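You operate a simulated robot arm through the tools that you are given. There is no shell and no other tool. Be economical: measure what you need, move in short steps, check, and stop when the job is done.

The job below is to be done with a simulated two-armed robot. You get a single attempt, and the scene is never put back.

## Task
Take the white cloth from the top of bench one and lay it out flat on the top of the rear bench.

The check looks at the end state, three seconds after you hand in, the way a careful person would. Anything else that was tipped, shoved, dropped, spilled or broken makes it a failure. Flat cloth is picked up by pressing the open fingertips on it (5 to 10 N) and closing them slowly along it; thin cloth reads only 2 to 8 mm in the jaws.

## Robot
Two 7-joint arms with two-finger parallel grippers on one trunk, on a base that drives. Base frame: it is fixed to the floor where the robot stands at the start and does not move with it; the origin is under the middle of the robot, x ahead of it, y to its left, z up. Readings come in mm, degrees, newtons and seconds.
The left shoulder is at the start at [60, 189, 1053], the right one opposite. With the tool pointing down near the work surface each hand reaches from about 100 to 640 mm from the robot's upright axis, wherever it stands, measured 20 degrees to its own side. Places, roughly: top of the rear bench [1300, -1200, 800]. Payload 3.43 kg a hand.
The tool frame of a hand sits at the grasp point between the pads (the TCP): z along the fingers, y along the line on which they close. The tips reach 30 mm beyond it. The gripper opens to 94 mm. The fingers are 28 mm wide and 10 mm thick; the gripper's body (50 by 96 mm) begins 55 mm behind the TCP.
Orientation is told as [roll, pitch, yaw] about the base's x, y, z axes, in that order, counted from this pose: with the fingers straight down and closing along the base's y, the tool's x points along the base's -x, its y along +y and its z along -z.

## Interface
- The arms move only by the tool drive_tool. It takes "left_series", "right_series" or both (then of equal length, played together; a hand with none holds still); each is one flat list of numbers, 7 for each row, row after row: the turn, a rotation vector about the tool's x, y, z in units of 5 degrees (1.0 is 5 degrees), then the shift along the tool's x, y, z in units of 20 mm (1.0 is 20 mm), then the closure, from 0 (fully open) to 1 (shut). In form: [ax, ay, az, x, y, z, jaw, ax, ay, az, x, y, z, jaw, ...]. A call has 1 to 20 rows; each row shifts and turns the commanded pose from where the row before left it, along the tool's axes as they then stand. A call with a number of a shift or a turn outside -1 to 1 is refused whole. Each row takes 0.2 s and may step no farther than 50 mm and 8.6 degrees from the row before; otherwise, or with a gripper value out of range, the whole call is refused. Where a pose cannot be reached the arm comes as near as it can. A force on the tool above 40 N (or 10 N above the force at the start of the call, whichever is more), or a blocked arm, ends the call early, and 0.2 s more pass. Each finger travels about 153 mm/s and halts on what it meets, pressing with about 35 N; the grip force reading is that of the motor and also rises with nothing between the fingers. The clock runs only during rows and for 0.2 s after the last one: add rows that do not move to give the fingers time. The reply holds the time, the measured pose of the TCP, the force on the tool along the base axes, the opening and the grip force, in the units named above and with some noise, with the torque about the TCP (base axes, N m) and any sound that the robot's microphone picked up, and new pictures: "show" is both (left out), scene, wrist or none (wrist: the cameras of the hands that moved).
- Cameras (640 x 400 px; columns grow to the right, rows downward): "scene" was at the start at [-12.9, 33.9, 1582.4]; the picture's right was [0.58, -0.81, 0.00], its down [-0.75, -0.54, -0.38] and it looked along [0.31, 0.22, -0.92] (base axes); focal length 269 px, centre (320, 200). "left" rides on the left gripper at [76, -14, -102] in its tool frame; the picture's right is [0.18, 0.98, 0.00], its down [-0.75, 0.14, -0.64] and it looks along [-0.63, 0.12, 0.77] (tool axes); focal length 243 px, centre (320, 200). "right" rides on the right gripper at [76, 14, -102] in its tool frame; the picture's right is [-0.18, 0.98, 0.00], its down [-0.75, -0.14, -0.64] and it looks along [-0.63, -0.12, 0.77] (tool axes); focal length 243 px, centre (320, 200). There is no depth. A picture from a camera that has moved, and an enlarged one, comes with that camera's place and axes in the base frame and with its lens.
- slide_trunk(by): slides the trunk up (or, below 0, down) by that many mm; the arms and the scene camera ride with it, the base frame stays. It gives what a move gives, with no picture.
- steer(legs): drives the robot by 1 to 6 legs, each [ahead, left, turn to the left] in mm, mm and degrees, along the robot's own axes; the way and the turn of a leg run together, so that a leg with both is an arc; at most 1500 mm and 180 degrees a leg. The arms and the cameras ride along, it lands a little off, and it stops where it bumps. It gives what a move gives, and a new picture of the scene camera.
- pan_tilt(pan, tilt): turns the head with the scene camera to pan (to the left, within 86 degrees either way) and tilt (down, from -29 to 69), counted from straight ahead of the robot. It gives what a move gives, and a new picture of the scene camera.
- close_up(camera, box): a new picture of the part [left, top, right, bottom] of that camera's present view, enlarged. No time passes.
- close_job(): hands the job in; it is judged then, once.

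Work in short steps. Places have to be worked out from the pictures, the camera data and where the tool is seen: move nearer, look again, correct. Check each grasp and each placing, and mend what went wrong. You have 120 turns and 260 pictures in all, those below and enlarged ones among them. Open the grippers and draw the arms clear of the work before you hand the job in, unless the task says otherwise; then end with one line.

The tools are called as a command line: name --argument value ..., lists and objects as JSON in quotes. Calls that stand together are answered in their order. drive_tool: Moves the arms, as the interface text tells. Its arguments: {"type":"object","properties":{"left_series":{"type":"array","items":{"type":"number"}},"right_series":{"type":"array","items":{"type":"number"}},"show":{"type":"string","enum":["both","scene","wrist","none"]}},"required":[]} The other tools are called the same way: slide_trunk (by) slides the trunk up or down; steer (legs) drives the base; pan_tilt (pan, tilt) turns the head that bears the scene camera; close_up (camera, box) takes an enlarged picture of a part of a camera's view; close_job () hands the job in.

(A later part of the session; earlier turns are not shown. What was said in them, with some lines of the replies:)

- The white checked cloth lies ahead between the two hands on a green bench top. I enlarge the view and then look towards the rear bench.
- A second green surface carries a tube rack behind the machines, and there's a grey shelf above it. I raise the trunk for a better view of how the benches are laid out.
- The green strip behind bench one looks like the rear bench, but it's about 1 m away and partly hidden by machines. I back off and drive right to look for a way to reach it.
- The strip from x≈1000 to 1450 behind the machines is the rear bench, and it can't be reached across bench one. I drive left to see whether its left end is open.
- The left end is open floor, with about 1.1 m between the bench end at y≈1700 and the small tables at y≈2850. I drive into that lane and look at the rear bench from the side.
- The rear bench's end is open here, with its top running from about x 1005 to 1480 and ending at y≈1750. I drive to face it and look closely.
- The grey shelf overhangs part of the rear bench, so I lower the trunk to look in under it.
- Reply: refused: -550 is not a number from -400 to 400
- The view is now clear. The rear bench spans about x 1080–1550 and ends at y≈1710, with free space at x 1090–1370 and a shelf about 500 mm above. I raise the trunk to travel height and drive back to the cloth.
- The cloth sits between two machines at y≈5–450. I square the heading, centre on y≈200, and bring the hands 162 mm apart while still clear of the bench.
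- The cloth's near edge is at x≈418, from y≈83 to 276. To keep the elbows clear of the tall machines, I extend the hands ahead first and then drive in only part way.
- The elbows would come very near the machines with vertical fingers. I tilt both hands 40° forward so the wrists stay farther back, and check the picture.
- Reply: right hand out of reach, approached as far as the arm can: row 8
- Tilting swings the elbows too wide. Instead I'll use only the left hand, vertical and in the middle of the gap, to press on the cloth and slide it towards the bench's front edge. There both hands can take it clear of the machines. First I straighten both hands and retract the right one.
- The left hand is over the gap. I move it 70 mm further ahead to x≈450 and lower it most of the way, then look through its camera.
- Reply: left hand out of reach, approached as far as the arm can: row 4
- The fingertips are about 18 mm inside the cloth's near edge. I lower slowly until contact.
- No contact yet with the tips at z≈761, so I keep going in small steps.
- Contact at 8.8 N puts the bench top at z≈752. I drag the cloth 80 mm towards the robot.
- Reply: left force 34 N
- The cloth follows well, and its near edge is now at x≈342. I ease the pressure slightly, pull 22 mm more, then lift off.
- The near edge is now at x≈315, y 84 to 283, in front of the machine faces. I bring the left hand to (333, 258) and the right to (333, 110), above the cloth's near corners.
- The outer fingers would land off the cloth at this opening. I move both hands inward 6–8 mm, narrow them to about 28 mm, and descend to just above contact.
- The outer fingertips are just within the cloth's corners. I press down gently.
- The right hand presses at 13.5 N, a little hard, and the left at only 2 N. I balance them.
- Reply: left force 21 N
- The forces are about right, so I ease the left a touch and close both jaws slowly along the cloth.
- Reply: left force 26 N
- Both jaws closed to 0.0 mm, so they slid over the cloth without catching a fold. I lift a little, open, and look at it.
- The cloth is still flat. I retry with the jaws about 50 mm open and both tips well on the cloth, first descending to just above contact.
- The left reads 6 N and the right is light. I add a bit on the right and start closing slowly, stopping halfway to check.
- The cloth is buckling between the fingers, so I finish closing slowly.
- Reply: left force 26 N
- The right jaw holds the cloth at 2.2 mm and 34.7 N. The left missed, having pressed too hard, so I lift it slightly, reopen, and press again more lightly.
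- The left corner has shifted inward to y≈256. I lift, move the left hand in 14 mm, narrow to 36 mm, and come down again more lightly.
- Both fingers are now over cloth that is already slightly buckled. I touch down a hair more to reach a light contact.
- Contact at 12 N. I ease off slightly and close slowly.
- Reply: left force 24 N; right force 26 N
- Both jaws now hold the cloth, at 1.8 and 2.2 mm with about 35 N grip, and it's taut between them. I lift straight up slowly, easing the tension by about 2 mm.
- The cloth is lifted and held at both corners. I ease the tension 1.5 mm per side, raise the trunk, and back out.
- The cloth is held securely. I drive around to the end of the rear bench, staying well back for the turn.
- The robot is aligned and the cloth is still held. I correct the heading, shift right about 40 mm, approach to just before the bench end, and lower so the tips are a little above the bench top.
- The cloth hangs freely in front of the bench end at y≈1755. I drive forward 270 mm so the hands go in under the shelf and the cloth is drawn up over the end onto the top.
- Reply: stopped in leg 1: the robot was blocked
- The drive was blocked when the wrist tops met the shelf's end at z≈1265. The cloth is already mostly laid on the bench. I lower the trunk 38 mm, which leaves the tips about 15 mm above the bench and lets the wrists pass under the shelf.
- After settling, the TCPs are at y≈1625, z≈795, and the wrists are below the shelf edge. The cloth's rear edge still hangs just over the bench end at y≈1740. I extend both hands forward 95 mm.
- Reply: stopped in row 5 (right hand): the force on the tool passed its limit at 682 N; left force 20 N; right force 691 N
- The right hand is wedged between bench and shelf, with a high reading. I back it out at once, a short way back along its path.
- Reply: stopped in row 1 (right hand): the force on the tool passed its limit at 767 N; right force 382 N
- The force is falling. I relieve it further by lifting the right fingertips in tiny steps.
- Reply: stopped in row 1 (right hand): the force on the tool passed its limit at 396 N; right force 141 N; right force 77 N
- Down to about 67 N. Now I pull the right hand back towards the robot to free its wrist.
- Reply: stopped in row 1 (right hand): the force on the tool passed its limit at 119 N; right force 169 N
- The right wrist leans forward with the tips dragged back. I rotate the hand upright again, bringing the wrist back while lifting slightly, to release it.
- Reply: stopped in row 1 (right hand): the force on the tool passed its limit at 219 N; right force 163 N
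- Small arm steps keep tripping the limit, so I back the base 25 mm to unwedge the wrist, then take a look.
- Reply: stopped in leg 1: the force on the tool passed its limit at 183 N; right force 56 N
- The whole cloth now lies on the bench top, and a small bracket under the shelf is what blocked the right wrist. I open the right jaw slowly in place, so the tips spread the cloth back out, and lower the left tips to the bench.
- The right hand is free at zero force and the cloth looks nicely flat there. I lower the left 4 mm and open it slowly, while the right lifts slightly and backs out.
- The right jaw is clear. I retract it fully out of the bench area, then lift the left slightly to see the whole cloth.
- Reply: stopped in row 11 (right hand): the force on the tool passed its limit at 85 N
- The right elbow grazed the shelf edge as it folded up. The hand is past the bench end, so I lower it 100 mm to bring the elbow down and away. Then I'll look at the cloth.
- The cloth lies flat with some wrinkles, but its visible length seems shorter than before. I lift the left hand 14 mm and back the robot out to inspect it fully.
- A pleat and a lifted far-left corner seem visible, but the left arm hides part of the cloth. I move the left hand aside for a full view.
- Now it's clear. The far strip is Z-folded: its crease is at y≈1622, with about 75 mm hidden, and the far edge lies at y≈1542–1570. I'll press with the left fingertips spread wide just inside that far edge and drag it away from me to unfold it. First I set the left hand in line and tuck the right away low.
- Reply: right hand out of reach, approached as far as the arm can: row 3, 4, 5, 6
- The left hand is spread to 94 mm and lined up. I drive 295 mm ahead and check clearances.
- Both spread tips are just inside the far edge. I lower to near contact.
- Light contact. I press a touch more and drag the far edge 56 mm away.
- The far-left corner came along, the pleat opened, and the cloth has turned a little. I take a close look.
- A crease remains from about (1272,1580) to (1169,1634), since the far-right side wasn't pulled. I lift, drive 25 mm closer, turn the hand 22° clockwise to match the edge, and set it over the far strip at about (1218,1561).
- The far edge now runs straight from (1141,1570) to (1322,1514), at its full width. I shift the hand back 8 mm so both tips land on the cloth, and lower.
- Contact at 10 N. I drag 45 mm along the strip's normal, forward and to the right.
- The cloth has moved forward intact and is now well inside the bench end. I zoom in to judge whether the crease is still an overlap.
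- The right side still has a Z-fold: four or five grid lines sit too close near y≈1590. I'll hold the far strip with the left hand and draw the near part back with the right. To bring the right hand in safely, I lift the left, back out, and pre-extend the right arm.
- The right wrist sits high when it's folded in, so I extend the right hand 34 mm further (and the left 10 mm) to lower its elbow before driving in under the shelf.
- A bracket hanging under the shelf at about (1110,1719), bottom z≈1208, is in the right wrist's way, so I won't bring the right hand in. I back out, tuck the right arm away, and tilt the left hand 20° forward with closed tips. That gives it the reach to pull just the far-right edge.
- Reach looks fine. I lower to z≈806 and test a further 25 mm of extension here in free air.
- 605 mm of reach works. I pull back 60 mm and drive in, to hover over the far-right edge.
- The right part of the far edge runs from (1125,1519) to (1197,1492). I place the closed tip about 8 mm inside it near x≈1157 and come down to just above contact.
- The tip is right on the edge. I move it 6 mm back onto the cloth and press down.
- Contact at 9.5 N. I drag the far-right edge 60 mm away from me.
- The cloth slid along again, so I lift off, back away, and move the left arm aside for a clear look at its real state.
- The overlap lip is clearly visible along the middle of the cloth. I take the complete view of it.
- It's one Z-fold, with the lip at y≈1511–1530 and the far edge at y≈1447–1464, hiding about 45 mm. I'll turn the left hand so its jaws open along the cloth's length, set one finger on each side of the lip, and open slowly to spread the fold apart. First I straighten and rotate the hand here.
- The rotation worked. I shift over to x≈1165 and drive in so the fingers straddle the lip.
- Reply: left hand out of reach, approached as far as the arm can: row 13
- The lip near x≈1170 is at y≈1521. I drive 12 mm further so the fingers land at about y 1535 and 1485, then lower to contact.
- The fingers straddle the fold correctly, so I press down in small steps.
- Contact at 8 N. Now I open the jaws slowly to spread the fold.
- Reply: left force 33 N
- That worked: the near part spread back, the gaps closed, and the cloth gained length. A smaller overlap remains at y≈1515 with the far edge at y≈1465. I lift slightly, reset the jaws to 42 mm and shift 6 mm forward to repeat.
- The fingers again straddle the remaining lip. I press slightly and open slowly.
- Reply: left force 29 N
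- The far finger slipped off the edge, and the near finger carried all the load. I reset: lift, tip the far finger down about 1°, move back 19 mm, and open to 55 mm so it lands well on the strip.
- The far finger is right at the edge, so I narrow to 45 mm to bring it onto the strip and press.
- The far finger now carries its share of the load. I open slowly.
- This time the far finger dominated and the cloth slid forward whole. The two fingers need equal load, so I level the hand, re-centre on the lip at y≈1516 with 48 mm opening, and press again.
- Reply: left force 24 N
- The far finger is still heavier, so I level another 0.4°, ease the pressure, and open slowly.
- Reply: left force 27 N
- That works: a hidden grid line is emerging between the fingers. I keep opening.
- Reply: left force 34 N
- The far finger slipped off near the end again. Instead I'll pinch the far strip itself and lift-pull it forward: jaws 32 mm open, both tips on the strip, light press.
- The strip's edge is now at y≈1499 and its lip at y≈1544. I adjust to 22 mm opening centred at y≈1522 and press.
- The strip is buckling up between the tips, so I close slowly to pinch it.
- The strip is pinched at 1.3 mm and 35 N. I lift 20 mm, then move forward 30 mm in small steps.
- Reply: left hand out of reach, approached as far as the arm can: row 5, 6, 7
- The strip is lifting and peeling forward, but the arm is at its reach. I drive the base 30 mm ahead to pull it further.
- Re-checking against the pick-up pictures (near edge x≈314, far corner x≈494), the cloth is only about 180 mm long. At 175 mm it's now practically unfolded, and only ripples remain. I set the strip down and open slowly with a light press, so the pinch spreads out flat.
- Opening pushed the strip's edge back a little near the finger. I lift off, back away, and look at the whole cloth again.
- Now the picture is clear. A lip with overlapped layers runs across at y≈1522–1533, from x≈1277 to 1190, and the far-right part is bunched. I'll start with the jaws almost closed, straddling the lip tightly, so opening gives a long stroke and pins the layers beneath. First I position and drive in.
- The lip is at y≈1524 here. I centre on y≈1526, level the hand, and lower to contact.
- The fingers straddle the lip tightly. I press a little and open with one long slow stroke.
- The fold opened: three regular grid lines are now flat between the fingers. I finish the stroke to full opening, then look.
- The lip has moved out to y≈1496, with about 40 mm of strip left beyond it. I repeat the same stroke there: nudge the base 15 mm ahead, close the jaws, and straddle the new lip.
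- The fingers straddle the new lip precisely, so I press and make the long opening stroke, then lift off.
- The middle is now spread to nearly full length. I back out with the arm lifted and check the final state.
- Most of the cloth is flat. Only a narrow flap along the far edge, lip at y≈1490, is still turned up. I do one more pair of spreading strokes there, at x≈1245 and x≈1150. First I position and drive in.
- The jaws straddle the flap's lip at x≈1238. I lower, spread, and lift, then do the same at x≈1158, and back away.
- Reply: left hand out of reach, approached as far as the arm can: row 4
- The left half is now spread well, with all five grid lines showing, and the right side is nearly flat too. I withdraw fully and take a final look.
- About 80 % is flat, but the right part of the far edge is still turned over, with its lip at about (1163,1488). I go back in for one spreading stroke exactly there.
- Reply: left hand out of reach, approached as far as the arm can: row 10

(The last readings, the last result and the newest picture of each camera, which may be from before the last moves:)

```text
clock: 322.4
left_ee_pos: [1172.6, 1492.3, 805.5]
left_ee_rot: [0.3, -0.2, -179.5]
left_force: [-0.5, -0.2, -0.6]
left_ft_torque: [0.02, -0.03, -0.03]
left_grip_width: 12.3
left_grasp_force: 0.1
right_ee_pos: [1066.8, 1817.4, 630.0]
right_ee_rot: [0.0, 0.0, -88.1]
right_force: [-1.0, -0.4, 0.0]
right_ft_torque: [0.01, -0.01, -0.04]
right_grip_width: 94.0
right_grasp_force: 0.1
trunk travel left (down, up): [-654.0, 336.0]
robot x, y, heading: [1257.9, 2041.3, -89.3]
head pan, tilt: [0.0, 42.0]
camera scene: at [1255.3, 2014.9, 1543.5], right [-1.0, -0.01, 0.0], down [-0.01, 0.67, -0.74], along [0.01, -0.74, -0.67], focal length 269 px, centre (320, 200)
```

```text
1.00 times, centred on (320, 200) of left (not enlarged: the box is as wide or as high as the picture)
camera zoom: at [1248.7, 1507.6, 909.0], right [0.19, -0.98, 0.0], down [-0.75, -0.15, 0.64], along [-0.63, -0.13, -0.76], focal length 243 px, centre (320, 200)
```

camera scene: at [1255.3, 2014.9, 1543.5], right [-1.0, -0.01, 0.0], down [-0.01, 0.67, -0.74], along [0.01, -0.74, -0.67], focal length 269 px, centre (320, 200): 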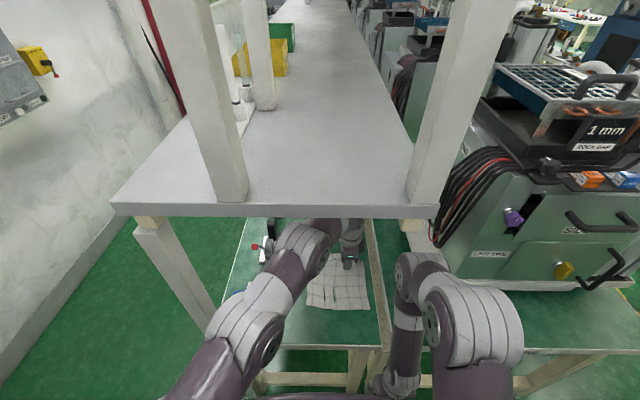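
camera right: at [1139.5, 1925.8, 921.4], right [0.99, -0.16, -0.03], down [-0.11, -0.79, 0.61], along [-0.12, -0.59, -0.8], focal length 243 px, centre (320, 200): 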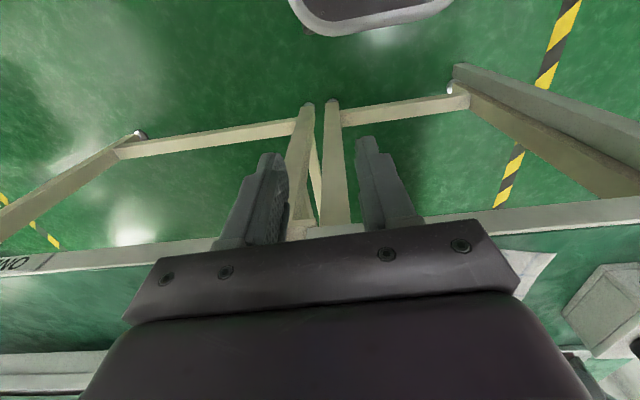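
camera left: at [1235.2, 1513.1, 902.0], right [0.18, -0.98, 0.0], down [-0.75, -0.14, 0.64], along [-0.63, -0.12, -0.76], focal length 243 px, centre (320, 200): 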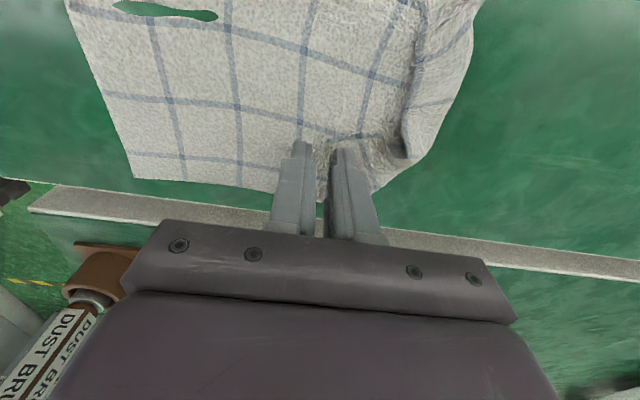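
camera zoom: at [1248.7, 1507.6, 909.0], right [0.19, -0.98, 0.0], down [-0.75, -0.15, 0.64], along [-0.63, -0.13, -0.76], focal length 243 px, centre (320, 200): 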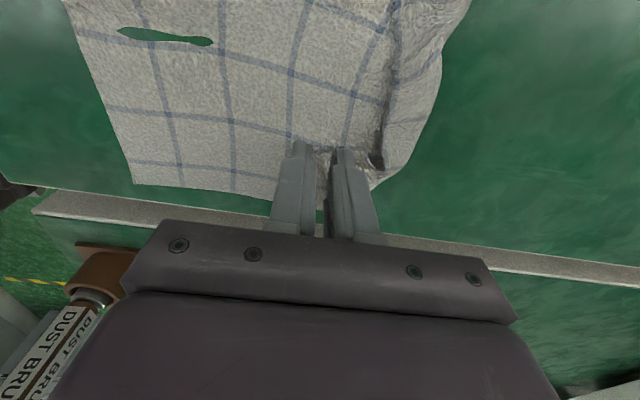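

The lip here is already out at y≈1450, with only a small curl left. I open to about 74 mm so the far finger lands on the curl, press, spread the last bit, and lift. Then I repeat at x≈1245.

drive_tool --left_series '[0, 0, 0, 0, 0, 0, 0.4, 0, 0, 0, 0, 0, 0, 0.25, 0, 0, 0, 0, 0, 0.4, 0.25, 0, 0, 0, 0, 0, 0.4, 0.25, 0, 0, 0, 0, 0, 0.3, 0.25, 0, 0, 0, 0, 0, 0.1, 0.25, 0, 0, 0, 0, 0, 0, 0.2, 0, 0, 0, 0, 0, 0, 0.15, 0, 0, 0, 0, 0, 0, 0.1, 0, 0, 0, 0, 0, 0, 0.05, 0, 0, 0, 0, 0, 0, 0, 0, 0, 0, 0, 0, 0, 0, 0, 0, 0, 0, 0, -0.5, 0, 0, 0, 0, 0, 0, -0.7, 0]' --show "wrist"

drive_tool --left_series '[0, 0, 0, 1, 0, 0, 0.25, 0, 0, 0, 1, 0, 0, 0.25, 0, 0, 0, 1, 0, 0, 0.25, 0, 0, 0, 0.8, 0, 0, 0.25, 0, 0, 0, 0, 0.2, 0.4, 0.25, 0, 0, 0, 0, 0, 0.4, 0.25, 0, 0, 0, 0, 0, 0.3, 0.25, 0, 0, 0, 0, 0, 0.1, 0.25, 0, 0, 0, 0, 0, 0, 0.2, 0, 0, 0, 0, 0, 0, 0.15, 0, 0, 0, 0, 0, 0, 0.1, 0, 0, 0, 0, 0, 0, 0.05, 0, 0, 0, 0, 0, 0, 0, 0, 0, 0, 0, 0, 0, 0, 0, 0, 0, 0, 0, -0.5, 0, 0, 0, 0, 0, 0, -0.7, 0]' --show "wrist"

```text
clock: 325.4
left_ee_pos: [1172.9, 1493.0, 806.5]
left_ee_rot: [0.2, -0.2, -179.4]
left_force: [0.0, 0.2, 0.5]
left_ft_torque: [0.0, 0.0, -0.02]
left_grip_width: 94.2
left_grasp_force: 0.1
right_ee_pos: [1066.1, 1816.4, 629.8]
right_ee_rot: [0.1, 0.1, -88.1]
right_force: [-0.1, -0.4, -0.4]
right_ft_torque: [-0.01, -0.01, 0.0]
right_grip_width: 94.0
right_grasp_force: 0.1
trunk travel left (down, up): [-654.0, 336.0]
robot x, y, heading: [1256.3, 2039.1, -89.2]
head pan, tilt: [0.0, 42.0]
camera left: at [1248.6, 1509.1, 908.6], right [0.19, -0.98, 0.0], down [-0.75, -0.15, 0.64], along [-0.63, -0.13, -0.76], focal length 243 px, centre (320, 200)
```

left: 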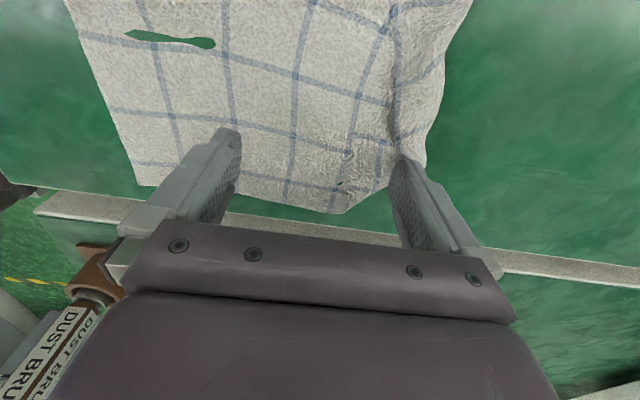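

```text
clock: 328.8
left_ee_pos: [1250.3, 1488.3, 806.3]
left_ee_rot: [0.2, -0.2, -179.4]
left_force: [-0.5, 1.3, -0.7]
left_ft_torque: [-0.01, -0.01, 0.06]
left_grip_width: 93.8
left_grasp_force: 0.1
right_ee_pos: [1066.8, 1816.9, 629.9]
right_ee_rot: [0.0, 0.0, -88.1]
right_force: [0.0, -0.4, 0.1]
right_ft_torque: [0.01, 0.0, 0.02]
right_grip_width: 94.1
right_grasp_force: 0.0
trunk travel left (down, up): [-654.0, 336.0]
robot x, y, heading: [1253.4, 2036.4, -89.2]
head pan, tilt: [0.0, 42.0]
camera left: at [1326.2, 1504.2, 909.1], right [0.19, -0.98, 0.0], down [-0.75, -0.14, 0.64], along [-0.63, -0.13, -0.76], focal length 243 px, centre (320, 200)
```

left: 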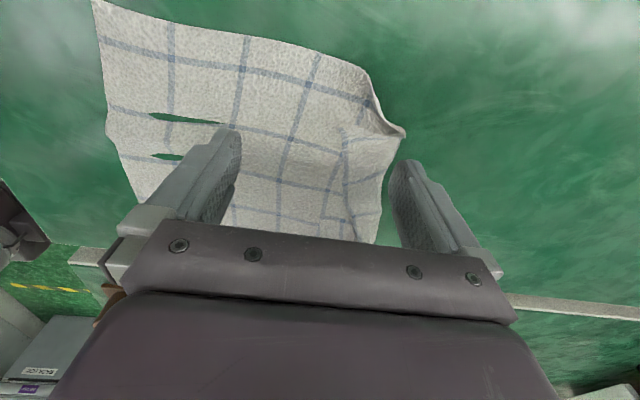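

The right corner is flat now. The left part has a small lip left at y≈1464, so I nudge in 12 mm and do a final straddling stroke there.

steer --legs '[[12, 0, 0]]'

drive_tool --left_series '[0, 0, 0, 0, 0.4, 0, 0.5, 0, 0, 0, 0, 0, 0, 0.85, 0, 0, 0, 0, 0, 0.4, 0.85, 0, 0, 0, 0, 0, 0.4, 0.85, 0, 0, 0, 0, 0, 0.3, 0.85, 0, 0, 0, 0, 0, 0.13, 0.85, 0, 0, 0, 0, 0, 0, 0.78, 0, 0, 0, 0, 0, 0, 0.72, 0, 0, 0, 0, 0, 0, 0.66, 0, 0, 0, 0, 0, 0, 0.6, 0, 0, 0, 0, 0, 0, 0.54, 0, 0, 0, 0, 0, 0, 0.48, 0, 0, 0, 0, 0, 0, 0.42, 0, 0, 0, 0, 0, 0, 0.36, 0, 0, 0, 0, 0, 0, 0.3, 0, 0, 0, 0, 0, 0, 0.24, 0, 0, 0, 0, 0, -0.5, 0.24, 0, 0, 0, 0, 0, -0.7, 0.24]' --show "wrist"

```text
clock: 329.5
left_ee_pos: [1250.5, 1476.4, 805.2]
left_ee_rot: [0.3, -0.2, -179.6]
left_force: [0.1, 0.5, 0.5]
left_ft_torque: [0.02, 0.02, -0.04]
left_grip_width: 94.1
left_grasp_force: 0.0
right_ee_pos: [1065.7, 1806.2, 629.4]
right_ee_rot: [0.1, 0.0, -88.0]
right_force: [-0.8, -0.3, 0.3]
right_ft_torque: [0.01, -0.03, -0.01]
right_grip_width: 93.8
right_grasp_force: 0.0
trunk travel left (down, up): [-654.0, 336.0]
robot x, y, heading: [1254.8, 2027.6, -89.1]
head pan, tilt: [0.0, 42.0]
camera scene: at [1255.5, 2004.7, 1543.5], right [-1.0, -0.01, 0.0], down [-0.01, 0.67, -0.74], along [0.01, -0.74, -0.67], focal length 269 px, centre (320, 200)
```

scene: 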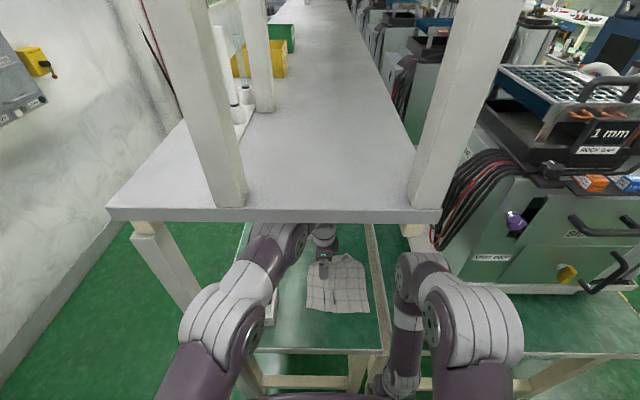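

```text
clock: 333.3
left_ee_pos: [1249.0, 1469.0, 805.3]
left_ee_rot: [0.3, -0.3, -179.6]
left_force: [-1.0, 0.5, 0.1]
left_ft_torque: [0.02, 0.01, 0.01]
left_grip_width: 71.3
left_grasp_force: 0.1
right_ee_pos: [1068.1, 1806.1, 629.6]
right_ee_rot: [-0.1, -0.1, -88.1]
right_force: [-0.3, 0.0, 0.1]
right_ft_torque: [0.0, 0.0, -0.02]
right_grip_width: 94.0
right_grasp_force: 0.1
trunk travel left (down, up): [-654.0, 336.0]
robot x, y, heading: [1251.9, 2027.2, -89.4]
head pan, tilt: [0.0, 42.0]
camera left: at [1325.1, 1485.4, 907.9], right [0.19, -0.98, 0.0], down [-0.75, -0.14, 0.64], along [-0.63, -0.13, -0.76], focal length 243 px, centre (320, 200)
```

left: 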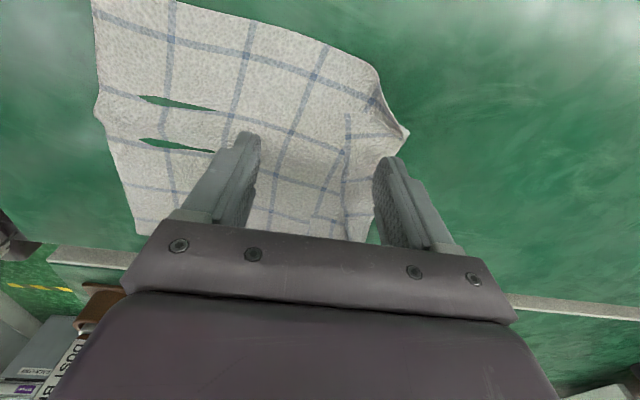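

The cloth is now spread with only slight ripples. I withdraw completely and take one last look.

steer --legs '[[-480, 0, 0]]'

drive_tool --left_series '[0, 0, 0, 1, -0.3, 0, 0, 0, 0, 0, 1, -0.3, 0, 0, 0, 0, 0, 1, -0.3, 0, 0, 0, 0, 0, 1, -0.3, 0, 0, 0, 0, 0, 1, -0.3, 0, 0, 0, 0, 0, 1, -0.3, 0, 0, 0, 0, 0, 1, 0, 0, 0, 0, 0, 0, 0, 0, 0, 0]' --show "none"

close_up --camera "scene" --box '[280, 140, 380, 210]'

```text
clock: 336.1
left_ee_pos: [1236.0, 1942.5, 805.2]
left_ee_rot: [0.3, -0.2, 179.3]
left_force: [0.2, 0.0, 0.1]
left_ft_torque: [-0.01, 0.02, 0.01]
left_grip_width: 71.2
left_grasp_force: 0.0
right_ee_pos: [1061.6, 2282.2, 629.9]
right_ee_rot: [0.0, 0.0, -89.2]
right_force: [0.0, 0.4, 0.1]
right_ft_torque: [0.03, 0.03, 0.0]
right_grip_width: 93.9
right_grasp_force: 0.1
trunk travel left (down, up): [-654.0, 336.0]
robot x, y, heading: [1255.4, 2495.3, -90.5]
head pan, tilt: [0.0, 42.0]
camera scene: at [1253.5, 2476.9, 1543.5], right [-1.0, 0.01, 0.0], down [0.0, 0.67, -0.74], along [-0.01, -0.74, -0.67], focal length 269 px, centre (320, 200)
```

scene: 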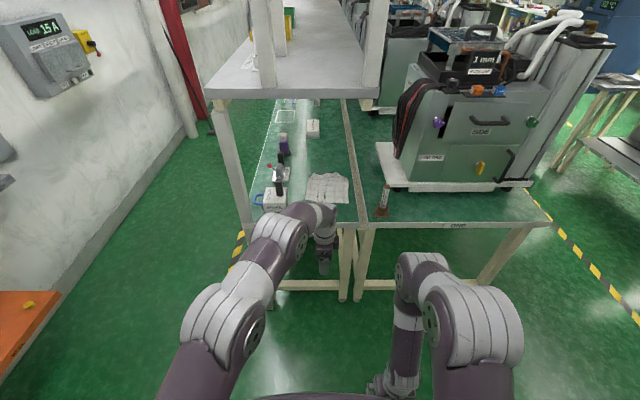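

```text
clock: 337.9
left_ee_pos: [1376.8, 1975.3, 804.4]
left_ee_rot: [0.2, -0.1, 179.2]
left_force: [0.2, 0.8, -0.1]
left_ft_torque: [-0.02, -0.02, 0.0]
left_grip_width: 94.4
left_grasp_force: 0.1
right_ee_pos: [1060.7, 2280.9, 630.3]
right_ee_rot: [0.1, -0.1, -89.3]
right_force: [0.6, -0.4, -0.6]
right_ft_torque: [0.03, -0.01, -0.02]
right_grip_width: 94.0
right_grasp_force: 0.1
trunk travel left (down, up): [-654.0, 336.0]
robot x, y, heading: [1253.4, 2499.2, -90.2]
head pan, tilt: [0.0, 42.0]
```

```text
5.71 times, centred on (330, 175) of scene
camera zoom: at [1253.1, 2476.3, 1543.5], right [-1.0, 0.01, 0.0], down [0.0, 0.67, -0.74], along [-0.01, -0.74, -0.67], focal length 1538 px, centre (263, 343)
```

zoom: 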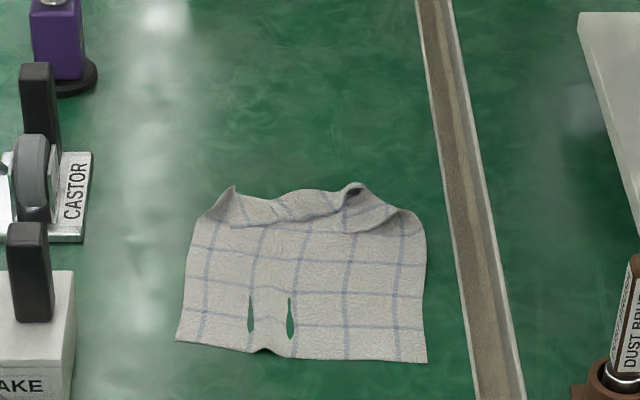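

The cloth lies on the rear bench top, almost all of it spread, with only a small ridge at its far edge and slight ripples. Nothing else was disturbed, both grippers are open and the arms are clear, so I hand in.

close_job

```text
The job is handed in.
```

The white cloth is on top of the rear bench and mostly flat, with a small turned-up ridge along its far edge and slight ripples; in the final pictures nothing else looked disturbed, though one arm briefly jammed under the shelf with a reading near 770 N and an elbow later bumped its edge at about 85 N.
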